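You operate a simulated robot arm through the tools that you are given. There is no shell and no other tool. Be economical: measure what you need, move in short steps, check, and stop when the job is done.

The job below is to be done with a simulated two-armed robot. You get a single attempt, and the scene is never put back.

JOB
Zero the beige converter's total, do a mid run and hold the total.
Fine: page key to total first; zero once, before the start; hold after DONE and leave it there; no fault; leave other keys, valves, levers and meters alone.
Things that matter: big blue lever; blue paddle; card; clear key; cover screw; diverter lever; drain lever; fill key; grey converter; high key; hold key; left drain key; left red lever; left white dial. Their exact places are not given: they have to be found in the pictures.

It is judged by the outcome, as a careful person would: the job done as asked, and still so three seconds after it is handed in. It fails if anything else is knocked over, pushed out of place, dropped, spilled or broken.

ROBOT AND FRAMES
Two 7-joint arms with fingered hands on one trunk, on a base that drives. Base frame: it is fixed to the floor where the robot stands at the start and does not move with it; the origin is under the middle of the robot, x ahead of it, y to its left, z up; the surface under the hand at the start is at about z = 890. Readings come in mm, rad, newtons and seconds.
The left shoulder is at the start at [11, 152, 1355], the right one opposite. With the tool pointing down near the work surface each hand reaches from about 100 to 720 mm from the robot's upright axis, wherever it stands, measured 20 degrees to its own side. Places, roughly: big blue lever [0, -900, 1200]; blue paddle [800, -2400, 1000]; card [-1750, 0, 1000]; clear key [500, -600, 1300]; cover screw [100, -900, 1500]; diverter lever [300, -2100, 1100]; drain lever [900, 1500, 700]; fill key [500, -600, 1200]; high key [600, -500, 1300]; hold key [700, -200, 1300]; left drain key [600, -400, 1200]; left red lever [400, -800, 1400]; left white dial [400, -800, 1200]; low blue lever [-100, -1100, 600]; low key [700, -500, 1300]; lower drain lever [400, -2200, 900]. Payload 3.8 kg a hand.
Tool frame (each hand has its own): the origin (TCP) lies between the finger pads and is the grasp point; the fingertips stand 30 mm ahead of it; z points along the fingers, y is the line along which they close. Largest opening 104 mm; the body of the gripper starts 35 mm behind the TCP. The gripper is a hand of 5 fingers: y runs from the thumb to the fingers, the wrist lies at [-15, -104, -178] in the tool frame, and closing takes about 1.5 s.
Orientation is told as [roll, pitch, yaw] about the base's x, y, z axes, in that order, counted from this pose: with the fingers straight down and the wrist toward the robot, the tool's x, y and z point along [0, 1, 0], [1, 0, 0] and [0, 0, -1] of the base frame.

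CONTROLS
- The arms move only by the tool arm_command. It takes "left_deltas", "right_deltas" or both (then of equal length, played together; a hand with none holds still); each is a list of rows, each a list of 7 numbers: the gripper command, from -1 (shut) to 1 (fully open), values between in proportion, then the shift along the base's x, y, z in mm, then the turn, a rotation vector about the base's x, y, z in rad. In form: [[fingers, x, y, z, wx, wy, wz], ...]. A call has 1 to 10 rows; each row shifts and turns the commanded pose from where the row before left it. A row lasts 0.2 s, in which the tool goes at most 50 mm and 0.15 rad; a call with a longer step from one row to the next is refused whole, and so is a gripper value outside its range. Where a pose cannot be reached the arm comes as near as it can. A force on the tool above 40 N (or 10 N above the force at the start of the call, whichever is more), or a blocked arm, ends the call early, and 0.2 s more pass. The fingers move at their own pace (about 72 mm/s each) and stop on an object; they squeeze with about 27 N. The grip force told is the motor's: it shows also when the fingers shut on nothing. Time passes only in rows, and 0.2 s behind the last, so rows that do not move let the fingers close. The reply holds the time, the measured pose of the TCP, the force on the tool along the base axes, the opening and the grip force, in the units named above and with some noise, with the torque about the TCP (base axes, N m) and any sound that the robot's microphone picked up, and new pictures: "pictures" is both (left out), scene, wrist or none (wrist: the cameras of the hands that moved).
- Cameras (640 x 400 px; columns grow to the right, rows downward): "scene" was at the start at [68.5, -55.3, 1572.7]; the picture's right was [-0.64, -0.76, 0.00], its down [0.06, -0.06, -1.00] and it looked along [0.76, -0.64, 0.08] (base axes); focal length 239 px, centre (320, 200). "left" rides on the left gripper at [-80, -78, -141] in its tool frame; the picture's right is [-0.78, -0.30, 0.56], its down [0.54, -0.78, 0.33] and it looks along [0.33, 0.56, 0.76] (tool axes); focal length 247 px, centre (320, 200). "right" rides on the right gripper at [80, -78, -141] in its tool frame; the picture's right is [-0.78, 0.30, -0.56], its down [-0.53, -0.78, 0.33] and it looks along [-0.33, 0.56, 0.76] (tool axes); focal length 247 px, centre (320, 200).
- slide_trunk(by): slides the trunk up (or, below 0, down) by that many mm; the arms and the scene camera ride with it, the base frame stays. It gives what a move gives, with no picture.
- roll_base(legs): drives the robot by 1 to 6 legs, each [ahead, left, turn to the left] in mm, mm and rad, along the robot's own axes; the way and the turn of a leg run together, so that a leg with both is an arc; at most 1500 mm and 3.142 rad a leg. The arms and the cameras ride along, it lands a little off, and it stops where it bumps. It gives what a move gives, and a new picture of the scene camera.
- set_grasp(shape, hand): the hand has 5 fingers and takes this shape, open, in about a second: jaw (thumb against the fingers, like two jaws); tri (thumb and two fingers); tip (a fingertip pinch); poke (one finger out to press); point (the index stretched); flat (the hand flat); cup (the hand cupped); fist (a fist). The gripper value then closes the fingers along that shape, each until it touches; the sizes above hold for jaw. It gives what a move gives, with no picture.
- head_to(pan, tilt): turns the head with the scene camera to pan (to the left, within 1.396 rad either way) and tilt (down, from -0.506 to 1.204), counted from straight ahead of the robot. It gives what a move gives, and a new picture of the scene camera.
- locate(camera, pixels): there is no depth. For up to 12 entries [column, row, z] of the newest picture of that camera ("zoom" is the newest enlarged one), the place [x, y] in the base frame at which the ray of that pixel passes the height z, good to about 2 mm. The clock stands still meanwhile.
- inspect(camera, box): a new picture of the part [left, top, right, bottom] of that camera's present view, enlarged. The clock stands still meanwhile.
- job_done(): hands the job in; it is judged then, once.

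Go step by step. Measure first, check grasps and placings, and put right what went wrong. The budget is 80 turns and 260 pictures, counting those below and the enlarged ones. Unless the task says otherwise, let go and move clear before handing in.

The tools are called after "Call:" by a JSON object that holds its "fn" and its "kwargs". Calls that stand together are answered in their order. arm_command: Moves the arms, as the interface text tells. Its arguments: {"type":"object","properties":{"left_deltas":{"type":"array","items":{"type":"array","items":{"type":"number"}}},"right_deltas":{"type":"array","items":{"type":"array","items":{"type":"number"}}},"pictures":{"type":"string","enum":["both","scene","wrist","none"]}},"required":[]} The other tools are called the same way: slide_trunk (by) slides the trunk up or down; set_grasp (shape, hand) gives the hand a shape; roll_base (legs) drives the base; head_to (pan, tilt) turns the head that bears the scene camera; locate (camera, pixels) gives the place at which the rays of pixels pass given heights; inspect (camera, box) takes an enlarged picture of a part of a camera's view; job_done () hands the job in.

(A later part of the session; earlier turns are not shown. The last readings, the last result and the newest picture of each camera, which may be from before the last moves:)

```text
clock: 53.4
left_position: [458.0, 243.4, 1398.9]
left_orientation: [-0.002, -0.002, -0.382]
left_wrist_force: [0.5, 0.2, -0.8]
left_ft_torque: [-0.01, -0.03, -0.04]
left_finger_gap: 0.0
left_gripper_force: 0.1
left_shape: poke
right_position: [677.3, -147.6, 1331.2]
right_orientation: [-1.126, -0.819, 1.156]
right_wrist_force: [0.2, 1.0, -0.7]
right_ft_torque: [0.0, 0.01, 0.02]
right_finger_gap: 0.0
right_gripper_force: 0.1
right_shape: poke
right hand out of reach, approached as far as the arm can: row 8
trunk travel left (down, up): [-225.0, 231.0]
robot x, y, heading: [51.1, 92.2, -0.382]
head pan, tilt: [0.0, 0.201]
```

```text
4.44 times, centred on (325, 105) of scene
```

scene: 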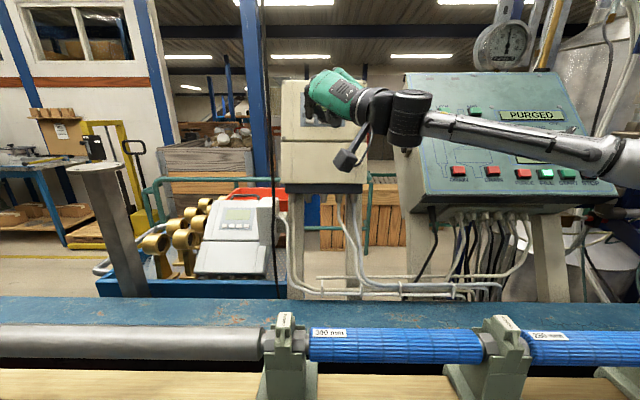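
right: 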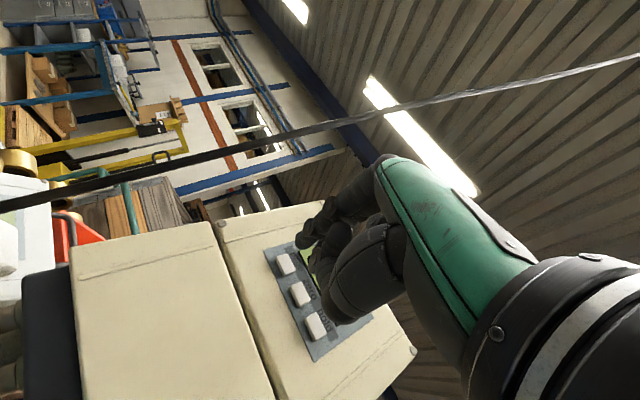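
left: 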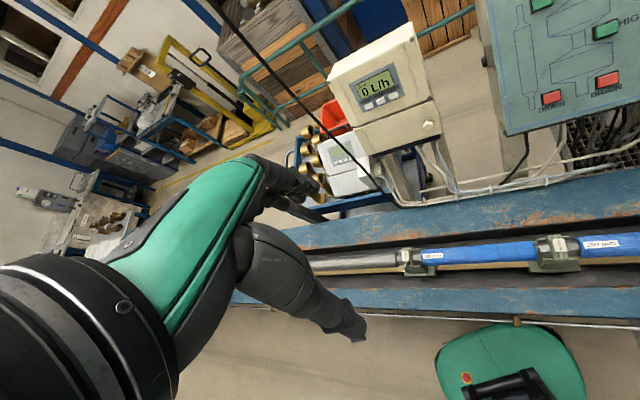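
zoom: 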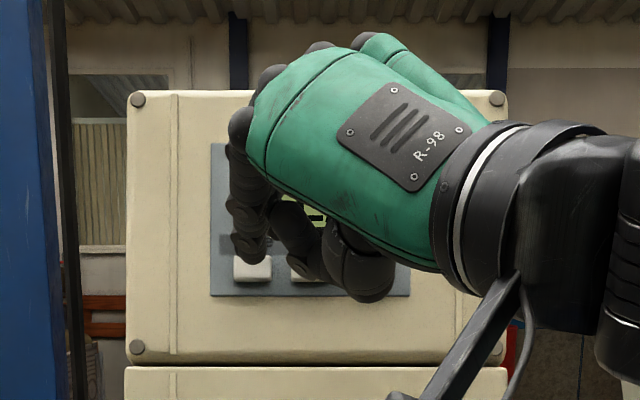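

The tip hovers just above and in front of the page key, but the wrist roll limits the reach. The cable turns out to be well clear, so I'll roll the hand partly back.

Call:
{"fn": "arm_command", "kwargs": {"right_deltas": [[-1, 0, 0, 0, 0.119, -0.0096, -0.0368], [-1, 0, 0, 0, 0.119, -0.0096, -0.0368], [-1, 0, 0, 0, 0.119, -0.0096, -0.0368], [-1, 0, 0, 0, 0.119, -0.0096, -0.0368], [-1, 15, 0, 0, 0, 0, -0.1]]}}

Call:
{"fn": "inspect", "kwargs": {"camera": "right", "box": [200, 150, 360, 310]}}

Call:
{"fn": "inspect", "kwargs": {"camera": "scene", "box": [270, 60, 380, 150]}}

```text
clock: 54.6
left_position: [457.3, 243.9, 1397.9]
left_orientation: [-0.002, -0.002, -0.38]
left_wrist_force: [0.1, 0.3, -0.1]
left_ft_torque: [0.03, 0.02, 0.0]
left_finger_gap: 0.0
left_gripper_force: 0.1
left_shape: poke
right_position: [674.8, -174.9, 1336.4]
right_orientation: [-0.701, -1.175, 0.612]
right_wrist_force: [-0.2, -0.6, -0.1]
right_ft_torque: [-0.03, 0.01, -0.01]
right_finger_gap: 0.0
right_gripper_force: 0.2
right_shape: poke
right hand out of reach, approached as far as the arm can: row 3, 4, 5
trunk travel left (down, up): [-225.0, 231.0]
robot x, y, heading: [53.7, 91.5, -0.383]
head pan, tilt: [0.0, 0.201]
```

scene: 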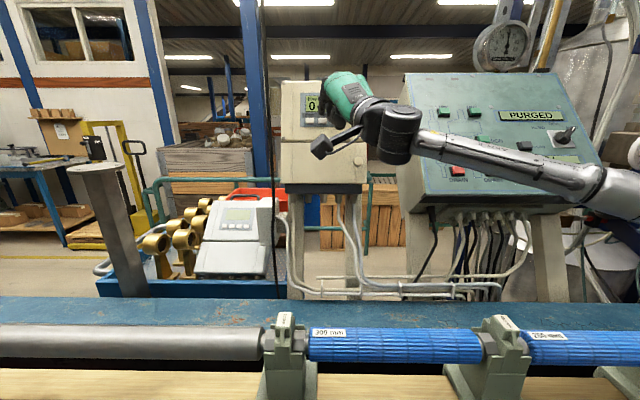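
right: 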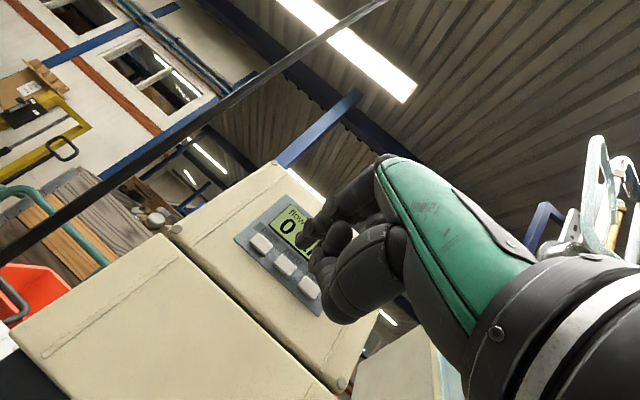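

```text
2.50 times, centred on (280, 230) of right
```

zoom: 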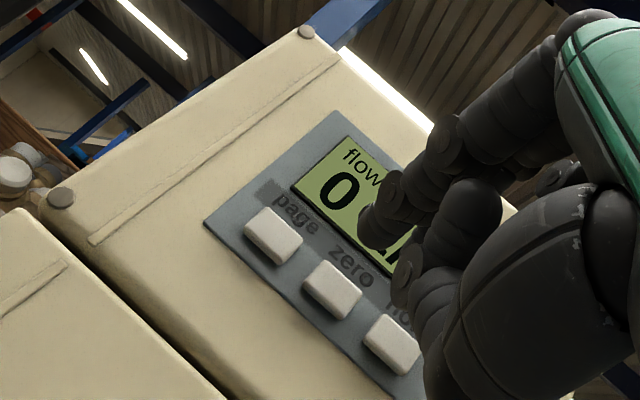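

```text
4.44 times, centred on (325, 105) of scene
```

zoom: 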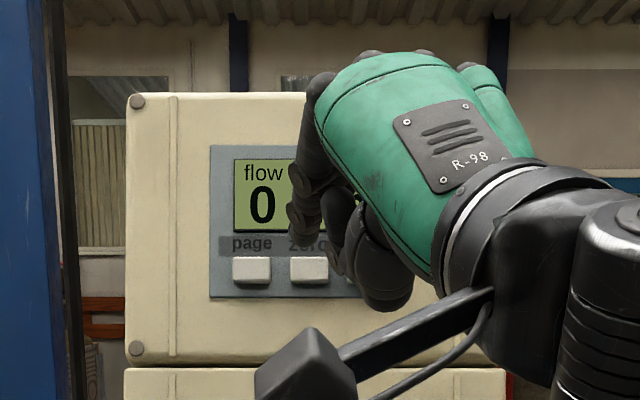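

The reach is still short, so I'll retract, raise the trunk 120 mm and turn the base left to bring the right shoulder forward.

Call:
{"fn": "arm_command", "kwargs": {"right_deltas": [[-1, -40, -5, 5, 0, 0, 0], [-1, -40, -5, 5, 0, 0, 0], [-1, -40, -5, 5, 0, 0, 0], [-1, -40, -5, 5, 0, 0, 0], [-1, -40, -5, 5, 0, 0, 0], [-1, -40, -5, 5, 0, 0, 0]], "pictures": "none"}}

Call:
{"fn": "slide_trunk", "kwargs": {"by": 120}}

Call:
{"fn": "roll_base", "kwargs": {"legs": [[0, 0, 0.55]]}}

Call:
{"fn": "head_to", "kwargs": {"pan": -0.6, "tilt": 0.35}}

```text
clock: 56.0
left_position: [454.9, 246.0, 1398.6]
left_orientation: [-0.003, -0.004, -0.38]
left_wrist_force: [0.1, 0.0, 0.3]
left_ft_torque: [0.01, 0.03, 0.01]
left_finger_gap: 0.0
left_gripper_force: 0.0
left_shape: poke
right_position: [432.4, -204.8, 1365.0]
right_orientation: [-0.703, -1.177, 0.615]
right_wrist_force: [-0.3, 0.1, -0.5]
right_ft_torque: [-0.01, -0.01, 0.0]
right_finger_gap: 0.0
right_gripper_force: 0.2
right_shape: poke
trunk travel left (down, up): [-225.0, 231.0]
robot x, y, heading: [49.4, 94.8, -0.381]
head pan, tilt: [0.0, 0.201]
```

```text
clock: 57.5
left_position: [455.8, 244.8, 1519.0]
left_orientation: [0.0, -0.002, -0.381]
left_wrist_force: [-0.5, -0.6, -0.4]
left_ft_torque: [-0.03, 0.03, -0.01]
left_finger_gap: 0.0
left_gripper_force: 0.0
left_shape: poke
right_position: [434.4, -205.2, 1486.0]
right_orientation: [-0.702, -1.174, 0.611]
right_wrist_force: [0.4, 1.0, -0.1]
right_ft_torque: [0.0, 0.0, 0.02]
right_finger_gap: 0.0
right_gripper_force: 0.1
right_shape: poke
trunk travel left (down, up): [-345.0, 111.0]
robot x, y, heading: [54.0, 95.1, -0.382]
head pan, tilt: [0.0, 0.201]
```

```text
clock: 59.4
left_position: [319.0, 434.0, 1519.0]
left_orientation: [-0.001, -0.001, 0.164]
left_wrist_force: [0.5, 0.0, 0.6]
left_ft_torque: [0.0, -0.02, 0.04]
left_finger_gap: 0.0
left_gripper_force: 0.0
left_shape: poke
right_position: [532.5, 36.3, 1485.4]
right_orientation: [-0.704, -1.174, 1.156]
right_wrist_force: [0.2, 0.4, -1.3]
right_ft_torque: [-0.02, -0.01, 0.0]
right_finger_gap: 0.0
right_gripper_force: 0.1
right_shape: poke
trunk travel left (down, up): [-345.0, 111.0]
robot x, y, heading: [47.7, 88.7, 0.167]
head pan, tilt: [0.0, 0.201]
```

scene: 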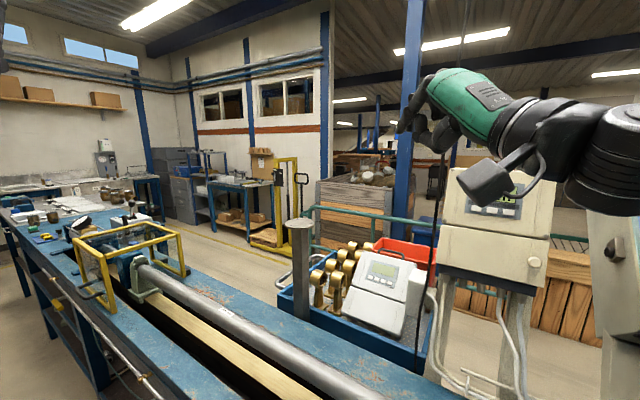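

```text
clock: 60.4
left_position: [318.3, 433.2, 1519.3]
left_orientation: [-0.003, -0.001, 0.165]
left_wrist_force: [-0.3, 0.4, -0.6]
left_ft_torque: [-0.01, 0.0, 0.01]
left_finger_gap: 0.2
left_gripper_force: 0.0
left_shape: poke
right_position: [532.8, 37.1, 1486.7]
right_orientation: [-0.703, -1.176, 1.158]
right_wrist_force: [0.3, -0.1, 0.3]
right_ft_torque: [-0.02, -0.01, -0.01]
right_finger_gap: 0.0
right_gripper_force: 0.2
right_shape: poke
trunk travel left (down, up): [-345.0, 111.0]
robot x, y, heading: [45.2, 93.9, 0.162]
head pan, tilt: [-0.6, 0.351]
```

scene: 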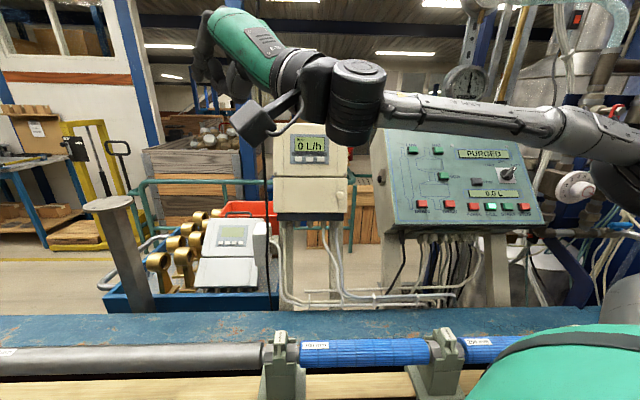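

The converter and panel are both visible now. I'll swing the finger to heading about -0.2, come down in front of the converter to the right of the cable, and then go forward.

Call:
{"fn": "arm_command", "kwargs": {"right_deltas": [[-1, 4.5, -29.7, -24.3, 0, 0, -0.1], [-1, 4.5, -29.7, -24.3, 0, 0, -0.1], [-1, 4.5, -29.7, -24.3, 0, 0, -0.1], [-1, 4.5, -29.7, -24.3, 0, 0, -0.1], [-1, 4.5, -29.7, -24.3, 0, 0, -0.1], [-1, 4.5, -29.7, -24.3, 0, 0, -0.1], [-1, 32, 0, 0, 0, 0, 0], [-1, 32, 0, 0, 0, 0, 0], [-1, 32, 0, 0, 0, 0, 0], [-1, 32, 0, 0, 0, 0, 0]]}}

Call:
{"fn": "inspect", "kwargs": {"camera": "right", "box": [200, 150, 360, 310]}}

Call:
{"fn": "inspect", "kwargs": {"camera": "scene", "box": [260, 110, 370, 200]}}

```text
clock: 62.6
left_position: [321.4, 434.7, 1517.1]
left_orientation: [-0.004, -0.003, 0.162]
left_wrist_force: [0.2, -0.1, 1.1]
left_ft_torque: [-0.02, 0.01, -0.03]
left_finger_gap: 0.3
left_gripper_force: 0.0
left_shape: poke
right_position: [689.8, -138.9, 1338.8]
right_orientation: [-0.706, -1.173, 0.561]
right_wrist_force: [0.2, 0.3, 0.1]
right_ft_torque: [0.0, 0.0, 0.01]
right_finger_gap: 0.1
right_gripper_force: 0.0
right_shape: poke
trunk travel left (down, up): [-345.0, 111.0]
robot x, y, heading: [57.8, 90.0, 0.166]
head pan, tilt: [-0.6, 0.351]
```

scene: 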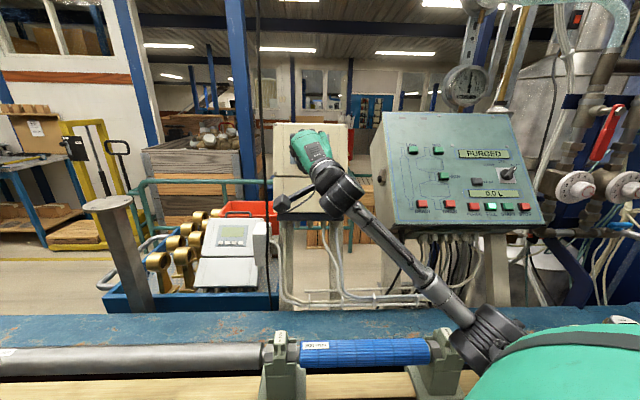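
right: 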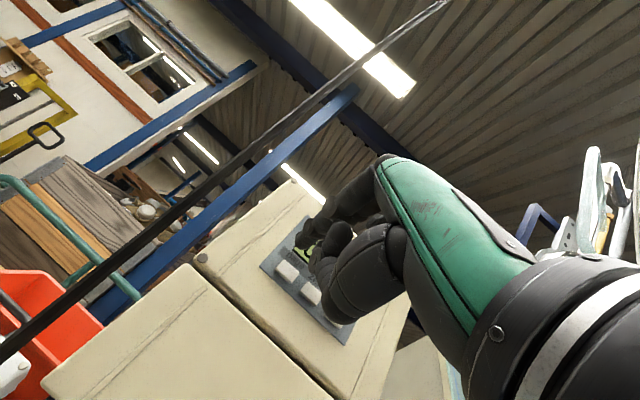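

```text
2.50 times, centred on (280, 230) of right
```

zoom: 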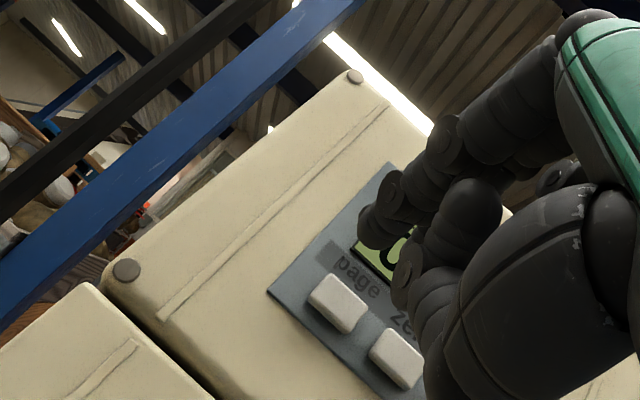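

```text
4.44 times, centred on (315, 155) of scene
```

zoom: 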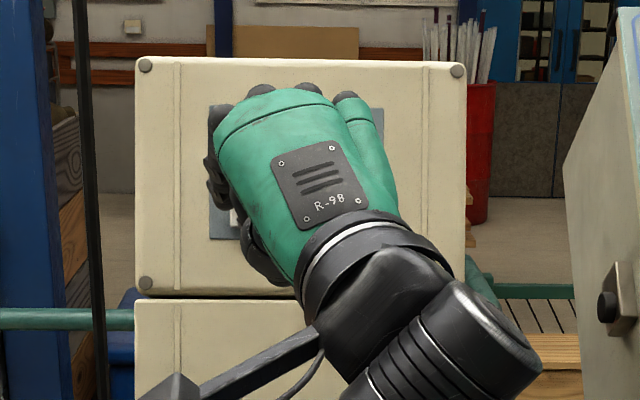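

The wrist-camera ray confirms the page key position to within a few mm, and the reach is fine. I'll square the finger up and approach to about 12 mm from the key.

Call:
{"fn": "arm_command", "kwargs": {"right_deltas": [[-1, 1, 4, 0, 0, 0, -0.15], [-1, 9, -4.5, -5, 0, 0, 0], [-1, 9, -4.5, -5, 0, 0, 0], [-1, 9, -4.5, -5, 0, 0, 0]], "pictures": "none"}}

Call:
{"fn": "inspect", "kwargs": {"camera": "right", "box": [230, 190, 350, 310]}}

```text
clock: 63.6
left_position: [319.7, 435.1, 1518.7]
left_orientation: [-0.003, -0.001, 0.165]
left_wrist_force: [-0.6, -0.2, -0.5]
left_ft_torque: [-0.02, 0.0, 0.04]
left_finger_gap: 0.0
left_gripper_force: 0.2
left_shape: poke
right_position: [716.8, -150.0, 1325.2]
right_orientation: [-0.707, -1.175, 0.41]
right_wrist_force: [0.1, 0.1, -0.3]
right_ft_torque: [0.03, 0.02, -0.03]
right_finger_gap: 0.0
right_gripper_force: 0.2
right_shape: poke
trunk travel left (down, up): [-345.0, 111.0]
robot x, y, heading: [52.3, 97.5, 0.161]
head pan, tilt: [-0.6, 0.351]
```

```text
3.33 times, centred on (290, 250) of right
```

zoom: 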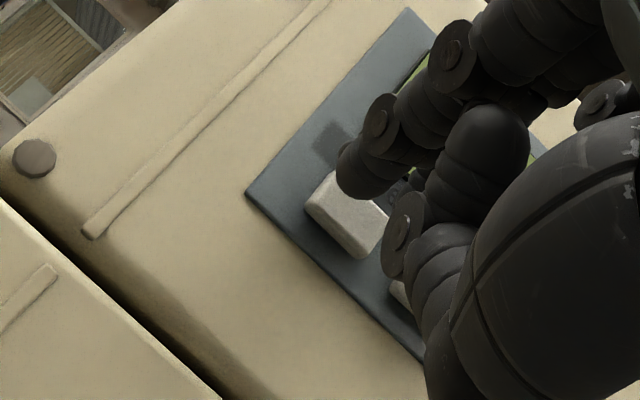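

The tip lies over the page key. I'll press slowly along the face normal.

Call:
{"fn": "arm_command", "kwargs": {"right_deltas": [[-1, 3.4, -1.3, -1.5, 0, 0, 0], [-1, 3.4, -1.3, -1.5, 0, 0, 0], [-1, 2.6, -1, -1.1, 0, 0, 0]], "pictures": "none"}}

Call:
{"fn": "inspect", "kwargs": {"camera": "right", "box": [230, 190, 350, 310]}}

```text
clock: 64.4
left_position: [317.5, 435.1, 1517.4]
left_orientation: [-0.004, -0.004, 0.166]
left_wrist_force: [0.5, 0.3, 0.8]
left_ft_torque: [0.01, -0.02, 0.03]
left_finger_gap: 0.2
left_gripper_force: 0.1
left_shape: poke
right_position: [725.1, -152.7, 1320.7]
right_orientation: [-0.704, -1.176, 0.41]
right_wrist_force: [-1.7, 1.0, 1.2]
right_ft_torque: [-0.01, -0.01, 0.02]
right_finger_gap: 0.0
right_gripper_force: 0.0
right_shape: poke
trunk travel left (down, up): [-345.0, 111.0]
robot x, y, heading: [48.7, 91.3, 0.164]
head pan, tilt: [-0.6, 0.351]
heard: click
```

```text
3.33 times, centred on (290, 250) of right
```

zoom: 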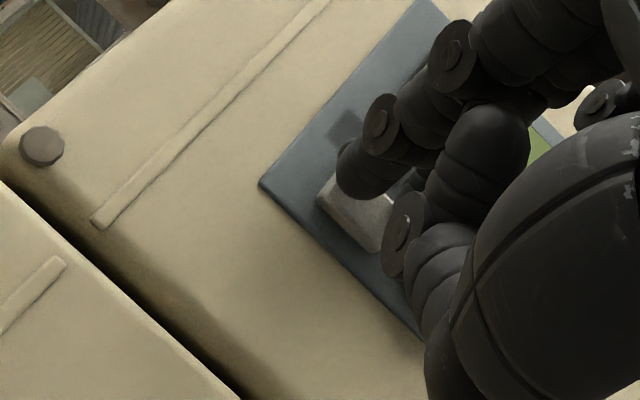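

A click, with a light 2 N force. I'll back off toward the zero key and read the display.

Call:
{"fn": "arm_command", "kwargs": {"right_deltas": [[-1, -8, 3, 4, 0, 0, 0], [-1, -16, 6, 7, 0, 0, 0], [-1, -20, 3, 7, 0, 0, 0], [-1, -13, -29, 0, 0, 0, 0], [-1, -20, 0, 0, 0, 0, 0]]}}

Call:
{"fn": "inspect", "kwargs": {"camera": "right", "box": [200, 150, 360, 310]}}

```text
clock: 65.6
left_position: [318.3, 433.6, 1518.1]
left_orientation: [-0.002, -0.003, 0.165]
left_wrist_force: [-0.7, 0.8, 0.3]
left_ft_torque: [0.01, 0.03, 0.04]
left_finger_gap: 0.0
left_gripper_force: 0.1
left_shape: poke
right_position: [646.2, -170.3, 1342.4]
right_orientation: [-0.707, -1.174, 0.409]
right_wrist_force: [-0.4, -0.3, -1.2]
right_ft_torque: [-0.03, -0.03, -0.01]
right_finger_gap: 0.2
right_gripper_force: 0.1
right_shape: poke
trunk travel left (down, up): [-345.0, 111.0]
robot x, y, heading: [51.0, 93.7, 0.16]
head pan, tilt: [-0.6, 0.351]
```

scene: 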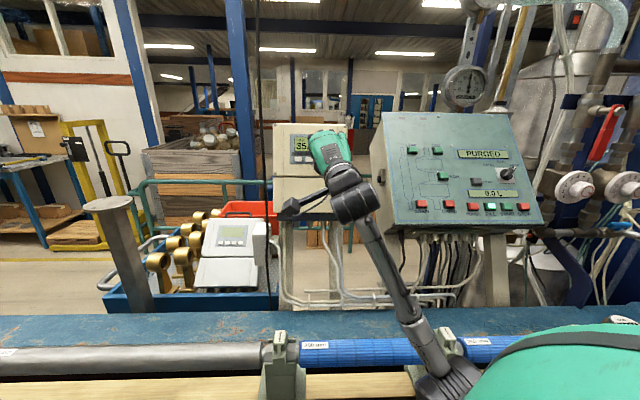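
right: 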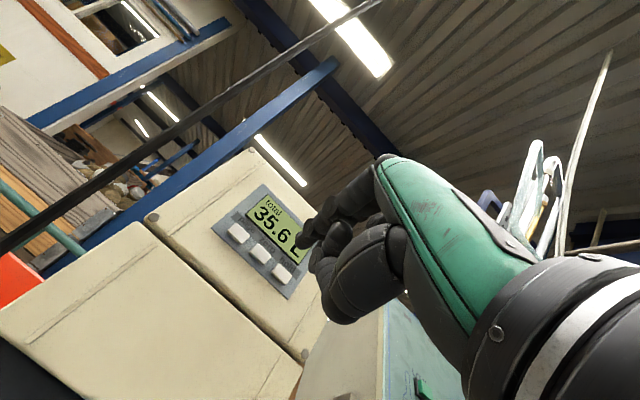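

```text
2.50 times, centred on (280, 230) of right
```

zoom: 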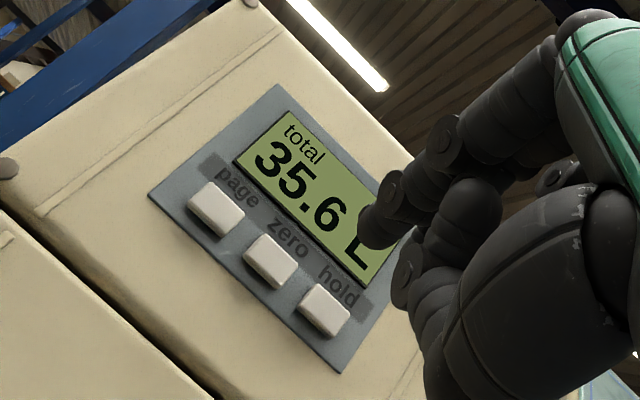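

The page key worked: the display shows "total 35.6 L". Next I approach the zero key to 12 mm.

Call:
{"fn": "arm_command", "kwargs": {"right_deltas": [[-1, 19.3, -2.2, -6.2, 0, 0, 0], [-1, 19.3, -2.2, -6.2, 0, 0, 0], [-1, 19.3, -2.2, -6.2, 0, 0, 0], [-1, 0, 0, 0, 0, 0, 0]], "pictures": "none"}}

Call:
{"fn": "inspect", "kwargs": {"camera": "right", "box": [230, 190, 350, 310]}}

```text
clock: 66.6
left_position: [320.0, 433.9, 1519.5]
left_orientation: [0.0, -0.001, 0.164]
left_wrist_force: [-0.3, 0.4, 0.4]
left_ft_torque: [-0.02, 0.0, 0.0]
left_finger_gap: 0.3
left_gripper_force: 0.0
left_shape: poke
right_position: [706.2, -177.2, 1321.1]
right_orientation: [-0.705, -1.174, 0.408]
right_wrist_force: [0.6, 0.5, 0.2]
right_ft_torque: [0.0, -0.01, 0.01]
right_finger_gap: 0.1
right_gripper_force: 0.1
right_shape: poke
trunk travel left (down, up): [-345.0, 111.0]
robot x, y, heading: [51.7, 95.2, 0.165]
head pan, tilt: [-0.6, 0.351]
```

```text
3.33 times, centred on (290, 250) of right
```

zoom: 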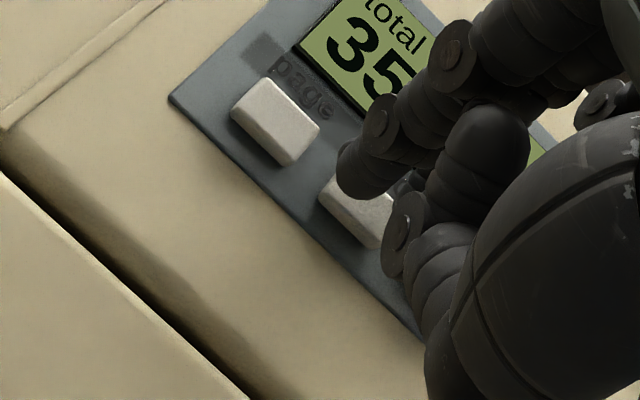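

The zero key sits under the tip just as page did. I'll press it once.

Call:
{"fn": "arm_command", "kwargs": {"right_deltas": [[-1, 3.4, -1.3, -1.5, 0, 0, 0], [-1, 3, -1.2, -1.3, 0, 0, 0]], "pictures": "none"}}

```text
clock: 67.2
left_position: [318.0, 433.8, 1517.7]
left_orientation: [-0.002, -0.004, 0.164]
left_wrist_force: [-0.1, 0.7, 0.1]
left_ft_torque: [0.01, 0.0, 0.0]
left_finger_gap: 0.0
left_gripper_force: 0.1
left_shape: poke
right_position: [712.1, -179.9, 1318.0]
right_orientation: [-0.708, -1.175, 0.41]
right_wrist_force: [-1.2, 0.7, 1.3]
right_ft_torque: [0.02, -0.04, -0.02]
right_finger_gap: 0.0
right_gripper_force: 0.1
right_shape: poke
trunk travel left (down, up): [-345.0, 111.0]
robot x, y, heading: [50.4, 90.9, 0.164]
head pan, tilt: [-0.6, 0.351]
heard: click
```

A click. I'll back off and read the display.

Call:
{"fn": "arm_command", "kwargs": {"right_deltas": [[-1, -8, 3, 4, 0, 0, 0], [-1, -25, 6, 8, 0, 0, 0], [-1, -35, 0, 8, 0, 0, 0]], "pictures": "none"}}

Call:
{"fn": "inspect", "kwargs": {"camera": "right", "box": [200, 150, 360, 310]}}

```text
clock: 68.0
left_position: [316.6, 432.9, 1518.2]
left_orientation: [-0.001, -0.002, 0.163]
left_wrist_force: [-1.1, 0.1, -1.2]
left_ft_torque: [0.01, 0.01, -0.02]
left_finger_gap: 0.0
left_gripper_force: 0.0
left_shape: poke
right_position: [642.6, -172.2, 1336.1]
right_orientation: [-0.705, -1.174, 0.409]
right_wrist_force: [-0.1, 0.0, 0.5]
right_ft_torque: [0.0, -0.02, 0.02]
right_finger_gap: 0.0
right_gripper_force: 0.1
right_shape: poke
trunk travel left (down, up): [-345.0, 111.0]
robot x, y, heading: [54.3, 94.3, 0.167]
head pan, tilt: [-0.6, 0.351]
```

```text
2.50 times, centred on (280, 230) of right
```

zoom: 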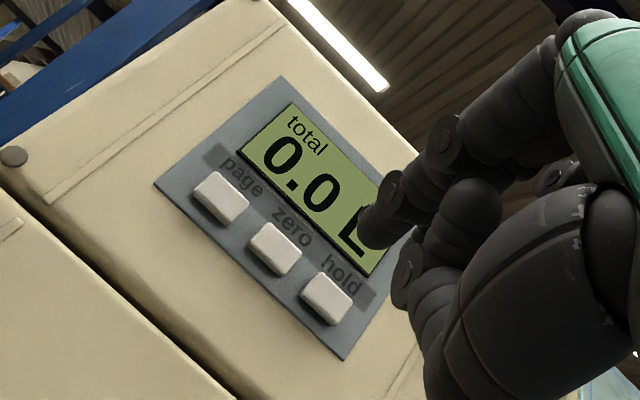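

The total is zeroed at 0.0 L. I'll retract, raise the trunk a little and move along the bench to the panel.

Call:
{"fn": "arm_command", "kwargs": {"right_deltas": [[-1, -38, 5, 5, 0, 0, 0], [-1, -38, 5, 5, 0, 0, 0], [-1, -38, 5, 5, 0, 0, 0]], "pictures": "none"}}

Call:
{"fn": "slide_trunk", "kwargs": {"by": 80}}

Call:
{"fn": "roll_base", "kwargs": {"legs": [[-139, -232, 0]]}}

```text
clock: 68.8
left_position: [319.6, 434.5, 1518.1]
left_orientation: [-0.003, -0.002, 0.163]
left_wrist_force: [0.3, -0.7, 0.0]
left_ft_torque: [0.01, 0.02, 0.0]
left_finger_gap: 0.0
left_gripper_force: 0.1
left_shape: poke
right_position: [555.3, -158.4, 1352.9]
right_orientation: [-0.703, -1.173, 0.405]
right_wrist_force: [0.2, -0.7, 0.8]
right_ft_torque: [0.05, 0.0, 0.01]
right_finger_gap: 0.0
right_gripper_force: 0.1
right_shape: poke
right hand out of reach, approached as far as the arm can: row 3
trunk travel left (down, up): [-345.0, 111.0]
robot x, y, heading: [49.4, 92.3, 0.162]
head pan, tilt: [-0.6, 0.351]
```

```text
clock: 70.0
left_position: [318.0, 432.8, 1598.6]
left_orientation: [-0.002, -0.003, 0.164]
left_wrist_force: [-0.1, 0.2, -0.4]
left_ft_torque: [0.01, -0.01, -0.01]
left_finger_gap: 0.0
left_gripper_force: 0.1
left_shape: poke
right_position: [555.1, -158.2, 1434.1]
right_orientation: [-0.706, -1.175, 0.409]
right_wrist_force: [0.7, -0.4, -0.4]
right_ft_torque: [0.0, 0.02, 0.0]
right_finger_gap: 0.0
right_gripper_force: 0.1
right_shape: poke
trunk travel left (down, up): [-425.0, 31.0]
robot x, y, heading: [53.3, 91.1, 0.163]
head pan, tilt: [-0.6, 0.351]
```

```text
clock: 72.1
left_position: [213.6, 183.3, 1599.5]
left_orientation: [0.001, -0.003, 0.175]
left_wrist_force: [-0.3, -0.8, -0.3]
left_ft_torque: [0.01, 0.02, 0.04]
left_finger_gap: 0.0
left_gripper_force: 0.0
left_shape: poke
right_position: [457.7, -405.1, 1434.8]
right_orientation: [-0.701, -1.176, 0.416]
right_wrist_force: [0.0, -0.9, -0.3]
right_ft_torque: [0.03, 0.01, 0.03]
right_finger_gap: 0.0
right_gripper_force: 0.0
right_shape: poke
trunk travel left (down, up): [-425.0, 31.0]
robot x, y, heading: [-49.7, -155.8, 0.18]
head pan, tilt: [-0.6, 0.351]
stopped in leg 1: the robot was blocked; the commanded pose is now the measured one
```

scene: 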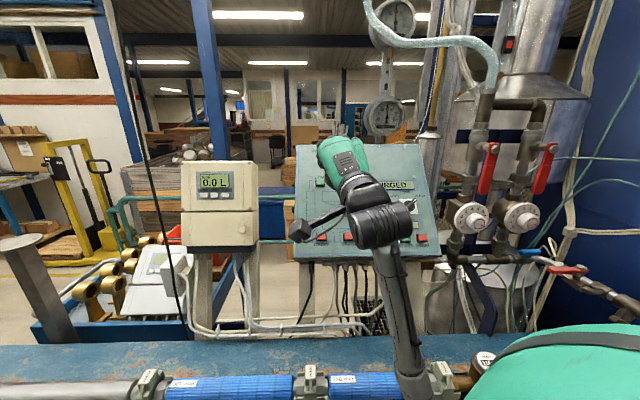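

The base was stopped by a contact just short of the goal. I'll look down to see what it touched.

Call:
{"fn": "head_to", "kwargs": {"pan": -1.2, "tilt": 1.0}}

Call:
{"fn": "head_to", "kwargs": {"pan": -0.2, "tilt": 1.2}}

```text
clock: 73.1
left_position: [214.9, 186.5, 1598.0]
left_orientation: [-0.001, -0.001, 0.176]
left_wrist_force: [-0.1, 0.0, -0.3]
left_ft_torque: [-0.03, -0.01, -0.03]
left_finger_gap: 0.4
left_gripper_force: 0.1
left_shape: poke
right_position: [458.9, -403.5, 1435.4]
right_orientation: [-0.705, -1.173, 0.42]
right_wrist_force: [-1.2, 1.0, -0.9]
right_ft_torque: [0.02, -0.01, -0.02]
right_finger_gap: 0.0
right_gripper_force: 0.1
right_shape: poke
trunk travel left (down, up): [-425.0, 31.0]
robot x, y, heading: [-50.8, -155.1, 0.175]
head pan, tilt: [-1.201, 1.0]
```

scene: 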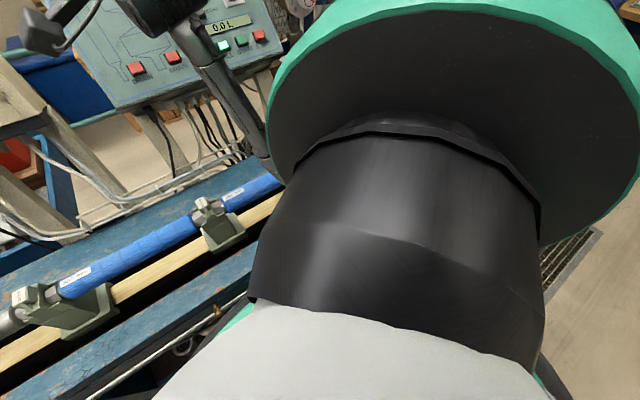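

```text
clock: 74.4
left_position: [214.6, 186.7, 1599.1]
left_orientation: [-0.001, -0.001, 0.176]
left_wrist_force: [-0.1, -0.5, -0.7]
left_ft_torque: [0.0, -0.02, -0.01]
left_finger_gap: 0.0
left_gripper_force: 0.2
left_shape: poke
right_position: [459.7, -403.1, 1435.6]
right_orientation: [-0.704, -1.176, 0.417]
right_wrist_force: [0.9, -0.2, -0.1]
right_ft_torque: [0.01, -0.06, -0.01]
right_finger_gap: 0.0
right_gripper_force: 0.1
right_shape: poke
trunk travel left (down, up): [-425.0, 31.0]
robot x, y, heading: [-51.2, -160.7, 0.183]
head pan, tilt: [-0.201, 1.201]
```

scene: 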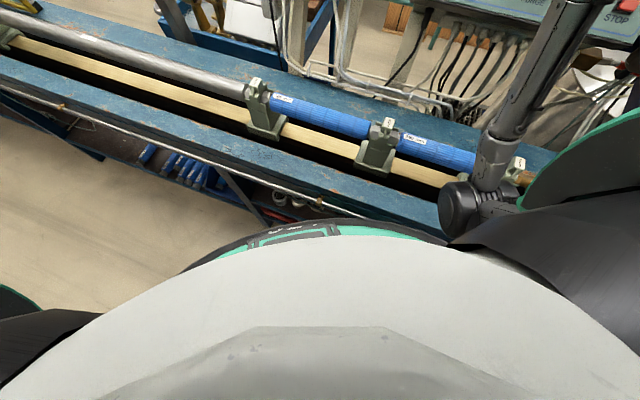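

Call:
{"fn": "inspect", "kwargs": {"camera": "scene", "box": [400, 100, 560, 260]}}

Call:
{"fn": "inspect", "kwargs": {"camera": "scene", "box": [180, 170, 480, 270]}}

```text
2.50 times, centred on (480, 180) of scene
```

zoom: 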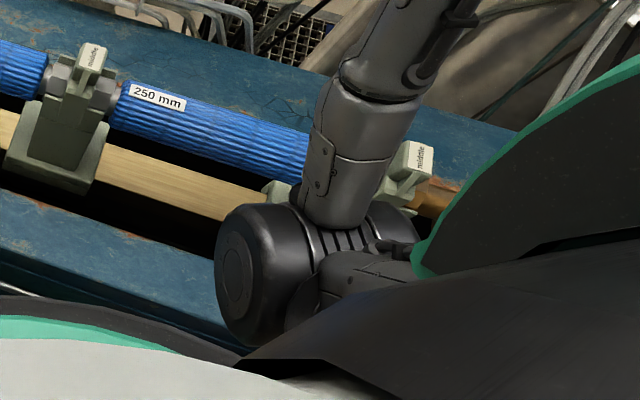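

```text
2.13 times, centred on (330, 220) of scene
```

zoom: 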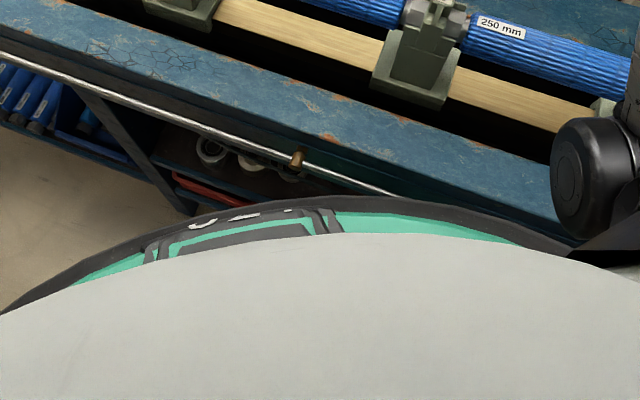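

The low-hanging right elbow is beside a bench holder at (500,165), so it was the likely contact. I'll ease left, then extend the arm, which raises the elbow.

Call:
{"fn": "roll_base", "kwargs": {"legs": [[0, 33, 0]]}}

Call:
{"fn": "inspect", "kwargs": {"camera": "scene", "box": [340, 80, 640, 267]}}

```text
clock: 75.2
left_position: [210.7, 207.2, 1599.8]
left_orientation: [0.007, -0.002, 0.176]
left_wrist_force: [0.3, -1.4, -0.5]
left_ft_torque: [0.09, 0.03, 0.0]
left_finger_gap: 0.1
left_gripper_force: 0.0
left_shape: poke
right_position: [455.6, -382.1, 1432.1]
right_orientation: [-0.685, -1.177, 0.402]
right_wrist_force: [-1.2, -1.1, 0.2]
right_ft_torque: [0.02, 0.01, 0.05]
right_finger_gap: 0.1
right_gripper_force: 0.2
right_shape: poke
trunk travel left (down, up): [-425.0, 31.0]
robot x, y, heading: [-56.8, -127.6, 0.177]
head pan, tilt: [-0.201, 1.201]
```

scene: 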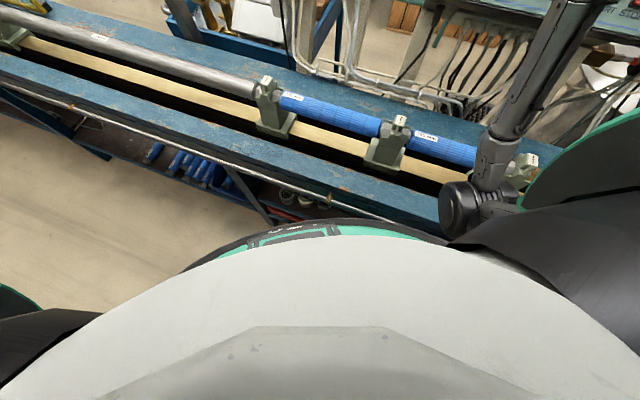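

```text
2.13 times, centred on (490, 174) of scene
```

zoom: 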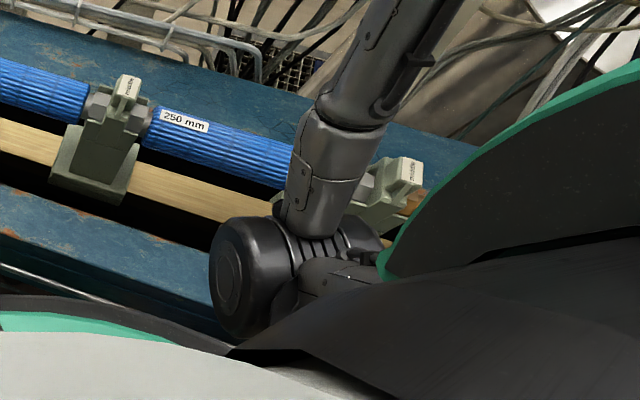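

The holders and tubes are unmoved. I'll raise the trunk slightly, extend the arm, then move across to a stand-off 60 mm over MID.

Call:
{"fn": "slide_trunk", "kwargs": {"by": 28}}

Call:
{"fn": "arm_command", "kwargs": {"right_deltas": [[-1, 38, 0, 0, 0.0135, 0.0407, 0], [-1, 38, 0, 0, 0.0135, 0.0407, 0], [-1, 38, 0, 0, 0.0135, 0.0407, 0]]}}

Call:
{"fn": "head_to", "kwargs": {"pan": -0.6, "tilt": 0.5}}

```text
clock: 76.0
left_position: [209.1, 212.5, 1628.7]
left_orientation: [0.003, -0.002, 0.175]
left_wrist_force: [-0.2, 0.3, 0.3]
left_ft_torque: [0.03, -0.03, 0.04]
left_finger_gap: 0.1
left_gripper_force: 0.1
left_shape: poke
right_position: [453.7, -376.1, 1460.9]
right_orientation: [-0.696, -1.175, 0.413]
right_wrist_force: [0.1, -0.9, -0.5]
right_ft_torque: [0.02, -0.02, 0.0]
right_finger_gap: 0.1
right_gripper_force: 0.0
right_shape: poke
trunk travel left (down, up): [-453.0, 3.0]
robot x, y, heading: [-52.3, -128.8, 0.174]
head pan, tilt: [-0.201, 1.201]
```

```text
clock: 76.8
left_position: [210.3, 218.0, 1625.0]
left_orientation: [0.0, -0.002, 0.174]
left_wrist_force: [-0.1, 0.5, -0.8]
left_ft_torque: [0.01, 0.03, 0.01]
left_finger_gap: 0.0
left_gripper_force: 0.2
left_shape: poke
right_position: [570.3, -371.8, 1462.2]
right_orientation: [-0.524, -1.072, 0.255]
right_wrist_force: [0.7, -0.1, -0.8]
right_ft_torque: [0.0, 0.03, -0.02]
right_finger_gap: 0.0
right_gripper_force: 0.0
right_shape: poke
trunk travel left (down, up): [-453.0, 3.0]
robot x, y, heading: [-53.9, -127.9, 0.177]
head pan, tilt: [-0.201, 1.201]
```

scene: 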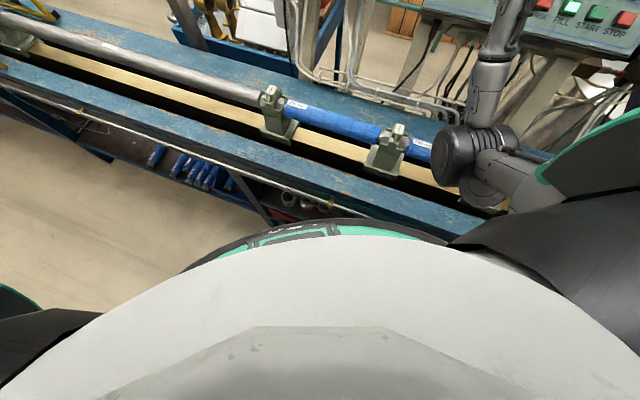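
right: 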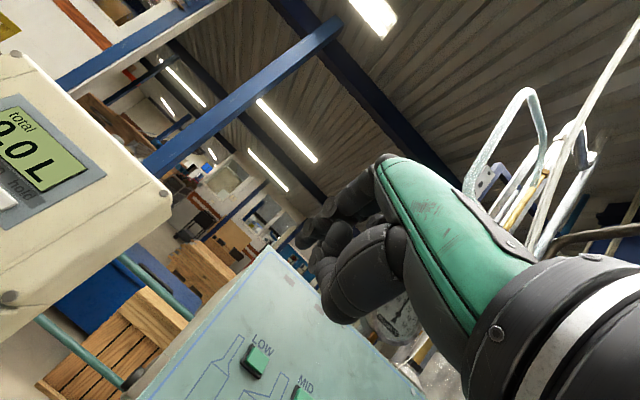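

```text
clock: 77.8
left_position: [208.7, 217.4, 1625.8]
left_orientation: [-0.001, -0.002, 0.174]
left_wrist_force: [0.1, -0.6, -0.7]
left_ft_torque: [0.03, -0.02, -0.01]
left_finger_gap: 0.0
left_gripper_force: 0.1
left_shape: poke
right_position: [568.0, -371.5, 1463.0]
right_orientation: [-0.52, -1.075, 0.255]
right_wrist_force: [0.3, -0.1, 0.5]
right_ft_torque: [-0.04, -0.03, -0.01]
right_finger_gap: 0.0
right_gripper_force: 0.1
right_shape: poke
trunk travel left (down, up): [-453.0, 3.0]
robot x, y, heading: [-58.6, -126.2, 0.177]
head pan, tilt: [-0.6, 0.499]
```

scene: 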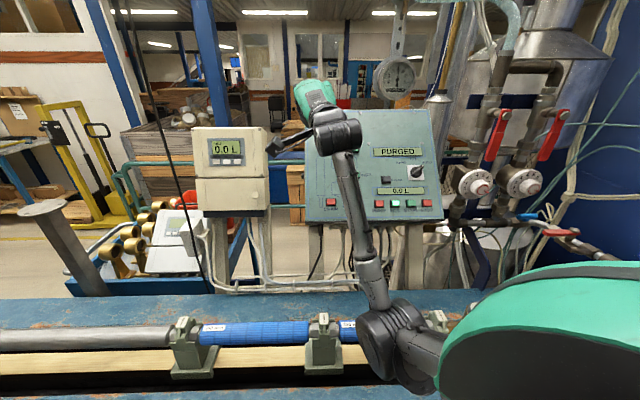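

The elbow is now higher, clear of the holders. I'll move right and down to the MID stand-off.

Call:
{"fn": "arm_command", "kwargs": {"right_deltas": [[-1, 0.8, -38, -10, 0.0135, 0.041, 0], [-1, 0.8, -38, -18, 0.0135, 0.041, 0], [-1, 0.8, -38, -23, 0.0135, 0.041, 0], [-1, 0.8, -38, -24, 0.0135, 0.041, 0]]}}

Call:
{"fn": "inspect", "kwargs": {"camera": "right", "box": [180, 150, 380, 350]}}

```text
clock: 78.8
left_position: [208.6, 215.5, 1626.4]
left_orientation: [-0.001, -0.002, 0.173]
left_wrist_force: [0.3, -0.4, 0.6]
left_ft_torque: [-0.01, 0.02, 0.0]
left_finger_gap: 0.0
left_gripper_force: 0.0
left_shape: poke
right_position: [571.7, -526.0, 1388.2]
right_orientation: [-0.364, -0.923, 0.122]
right_wrist_force: [0.8, -0.7, -1.0]
right_ft_torque: [0.05, 0.02, 0.03]
right_finger_gap: 0.0
right_gripper_force: 0.0
right_shape: poke
trunk travel left (down, up): [-453.0, 3.0]
robot x, y, heading: [-57.0, -124.1, 0.169]
head pan, tilt: [-0.6, 0.499]
```

scene: 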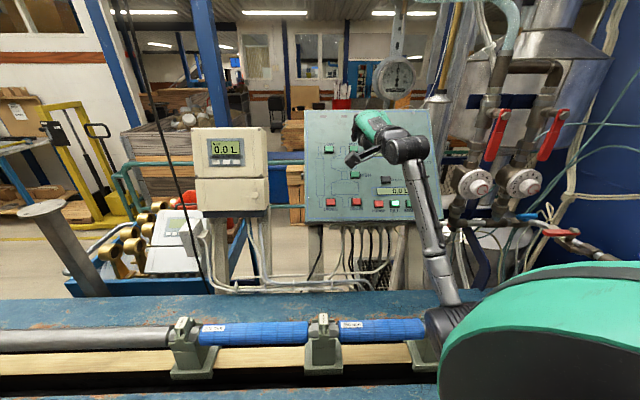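
right: 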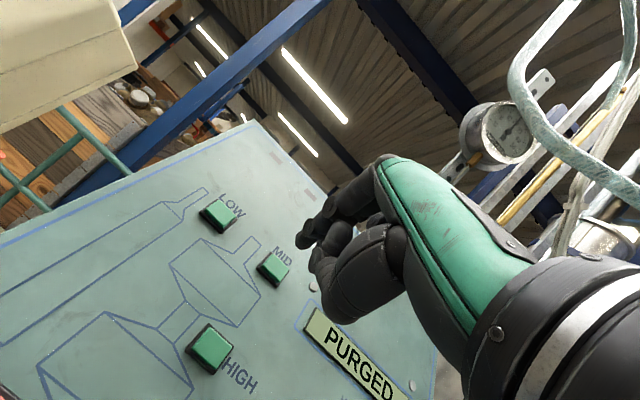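

```text
2.00 times, centred on (280, 250) of right
```

zoom: 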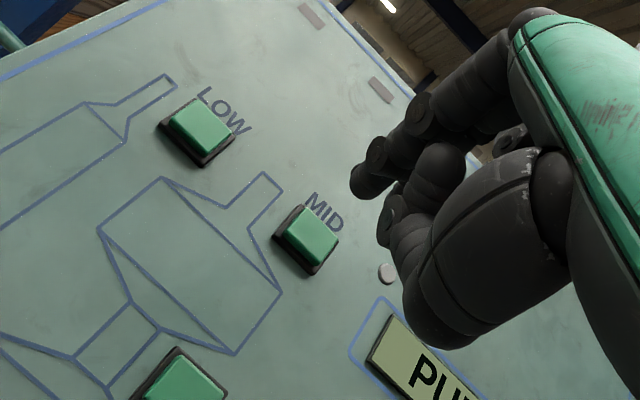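

The wrist ray puts MID at (636,-549,1334), which matches. I'll approach to about 14 mm and check.

Call:
{"fn": "arm_command", "kwargs": {"right_deltas": [[-1, 10.5, -3.8, -9.8, 0, 0, 0], [-1, 10.5, -3.8, -9.8, 0, 0, 0], [-1, 10.5, -3.8, -9.8, 0, 0, 0], [-1, 0, 0, 0, 0, 0, 0]], "pictures": "none"}}

Call:
{"fn": "inspect", "kwargs": {"camera": "right", "box": [230, 190, 350, 310]}}

```text
clock: 79.8
left_position: [209.4, 217.8, 1626.9]
left_orientation: [-0.002, -0.001, 0.175]
left_wrist_force: [-1.0, -0.3, 0.2]
left_ft_torque: [0.0, -0.02, 0.01]
left_finger_gap: 0.2
left_gripper_force: 0.1
left_shape: poke
right_position: [602.8, -534.8, 1358.1]
right_orientation: [-0.372, -0.923, 0.125]
right_wrist_force: [0.8, 0.8, -0.6]
right_ft_torque: [0.0, -0.01, -0.01]
right_finger_gap: 0.0
right_gripper_force: 0.1
right_shape: poke
trunk travel left (down, up): [-453.0, 3.0]
robot x, y, heading: [-54.5, -123.5, 0.175]
head pan, tilt: [-0.6, 0.499]
```

```text
3.33 times, centred on (290, 250) of right
```

zoom: 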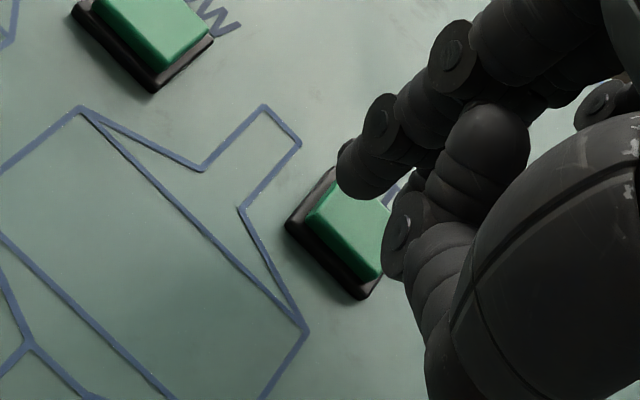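

The tip is over MID, so I'll press it.

Call:
{"fn": "arm_command", "kwargs": {"right_deltas": [[-1, 2.8, -1.6, -2.6, 0, 0, 0], [-1, 2.8, -1.6, -2.6, 0, 0, 0], [-1, 2.8, -1.6, -2.6, 0, 0, 0]], "pictures": "none"}}

Call:
{"fn": "inspect", "kwargs": {"camera": "right", "box": [230, 190, 350, 310]}}

```text
clock: 80.7
left_position: [209.0, 217.5, 1626.3]
left_orientation: [0.001, -0.002, 0.175]
left_wrist_force: [0.8, 0.0, 0.7]
left_ft_torque: [-0.01, -0.01, 0.01]
left_finger_gap: 0.0
left_gripper_force: 0.0
left_shape: poke
right_position: [611.3, -540.7, 1350.2]
right_orientation: [-0.369, -0.922, 0.125]
right_wrist_force: [-0.4, -0.9, -0.3]
right_ft_torque: [0.01, -0.03, -0.02]
right_finger_gap: 0.1
right_gripper_force: 0.0
right_shape: poke
trunk travel left (down, up): [-453.0, 3.0]
robot x, y, heading: [-57.1, -124.5, 0.177]
head pan, tilt: [-0.6, 0.499]
```

```text
3.33 times, centred on (290, 250) of right
```

zoom: 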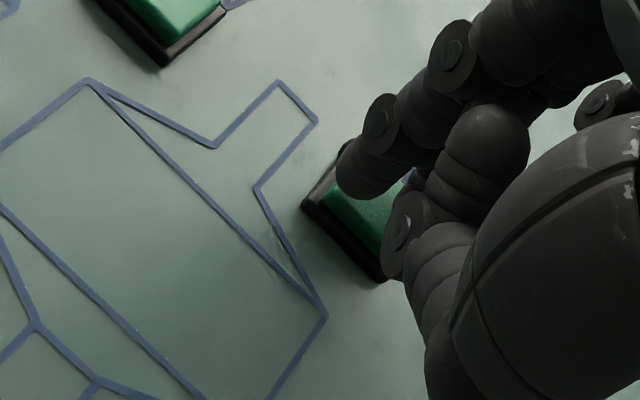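

No contact yet, so I'll go a little further.

Call:
{"fn": "arm_command", "kwargs": {"right_deltas": [[-1, 2.7, -1.1, -2.6, 0, 0, 0], [-1, 1.4, -0.6, -1.3, 0, 0, 0]], "pictures": "none"}}

```text
clock: 81.2
left_position: [207.7, 216.7, 1624.7]
left_orientation: [0.0, -0.004, 0.175]
left_wrist_force: [0.3, -0.1, 0.0]
left_ft_torque: [0.02, -0.04, 0.02]
left_finger_gap: 0.0
left_gripper_force: 0.1
left_shape: poke
right_position: [613.4, -542.1, 1347.2]
right_orientation: [-0.371, -0.922, 0.126]
right_wrist_force: [-1.8, -0.2, 2.1]
right_ft_torque: [-0.04, -0.02, -0.05]
right_finger_gap: 0.5
right_gripper_force: 0.1
right_shape: poke
trunk travel left (down, up): [-453.0, 3.0]
robot x, y, heading: [-57.2, -124.4, 0.179]
head pan, tilt: [-0.6, 0.499]
heard: click
```

A click at light force. I'll back off along the normal and read the panel.

Call:
{"fn": "arm_command", "kwargs": {"right_deltas": [[-1, -7, 3, 7, 0, 0, 0], [-1, -20, 8, 20, 0, 0, 0], [-1, -20, 8, 20, 0, 0, 0], [-1, -15, 8, 20, 0, 0, 0]], "pictures": "none"}}

Call:
{"fn": "inspect", "kwargs": {"camera": "scene", "box": [290, 90, 450, 240]}}

Call:
{"fn": "inspect", "kwargs": {"camera": "right", "box": [180, 150, 480, 400]}}

```text
clock: 82.2
left_position: [208.6, 217.2, 1625.8]
left_orientation: [-0.001, -0.003, 0.174]
left_wrist_force: [0.3, -0.5, -0.2]
left_ft_torque: [0.02, -0.01, -0.02]
left_finger_gap: 0.2
left_gripper_force: 0.1
left_shape: poke
right_position: [553.5, -516.1, 1413.1]
right_orientation: [-0.367, -0.919, 0.124]
right_wrist_force: [0.0, 0.8, 0.0]
right_ft_torque: [0.01, -0.01, -0.02]
right_finger_gap: 0.0
right_gripper_force: 0.0
right_shape: poke
trunk travel left (down, up): [-453.0, 3.0]
robot x, y, heading: [-56.9, -125.5, 0.175]
head pan, tilt: [-0.6, 0.499]
```

```text
2.67 times, centred on (370, 165) of scene
```

zoom: 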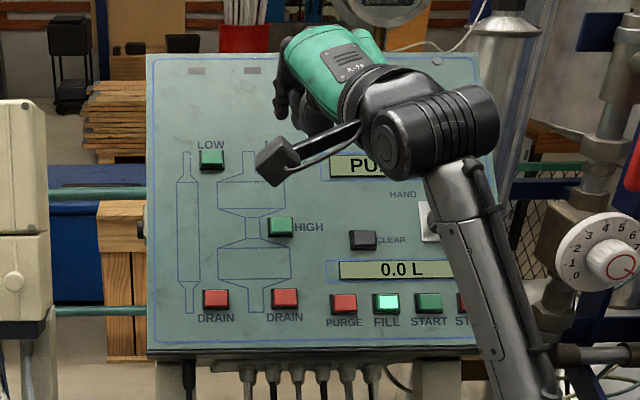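

```text
1.60 times, centred on (330, 275) of right
```

zoom: 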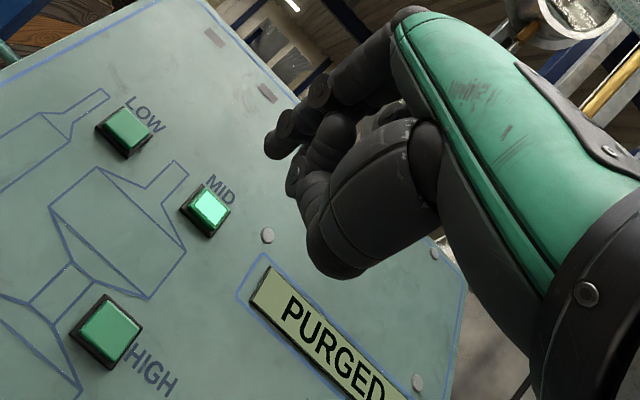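

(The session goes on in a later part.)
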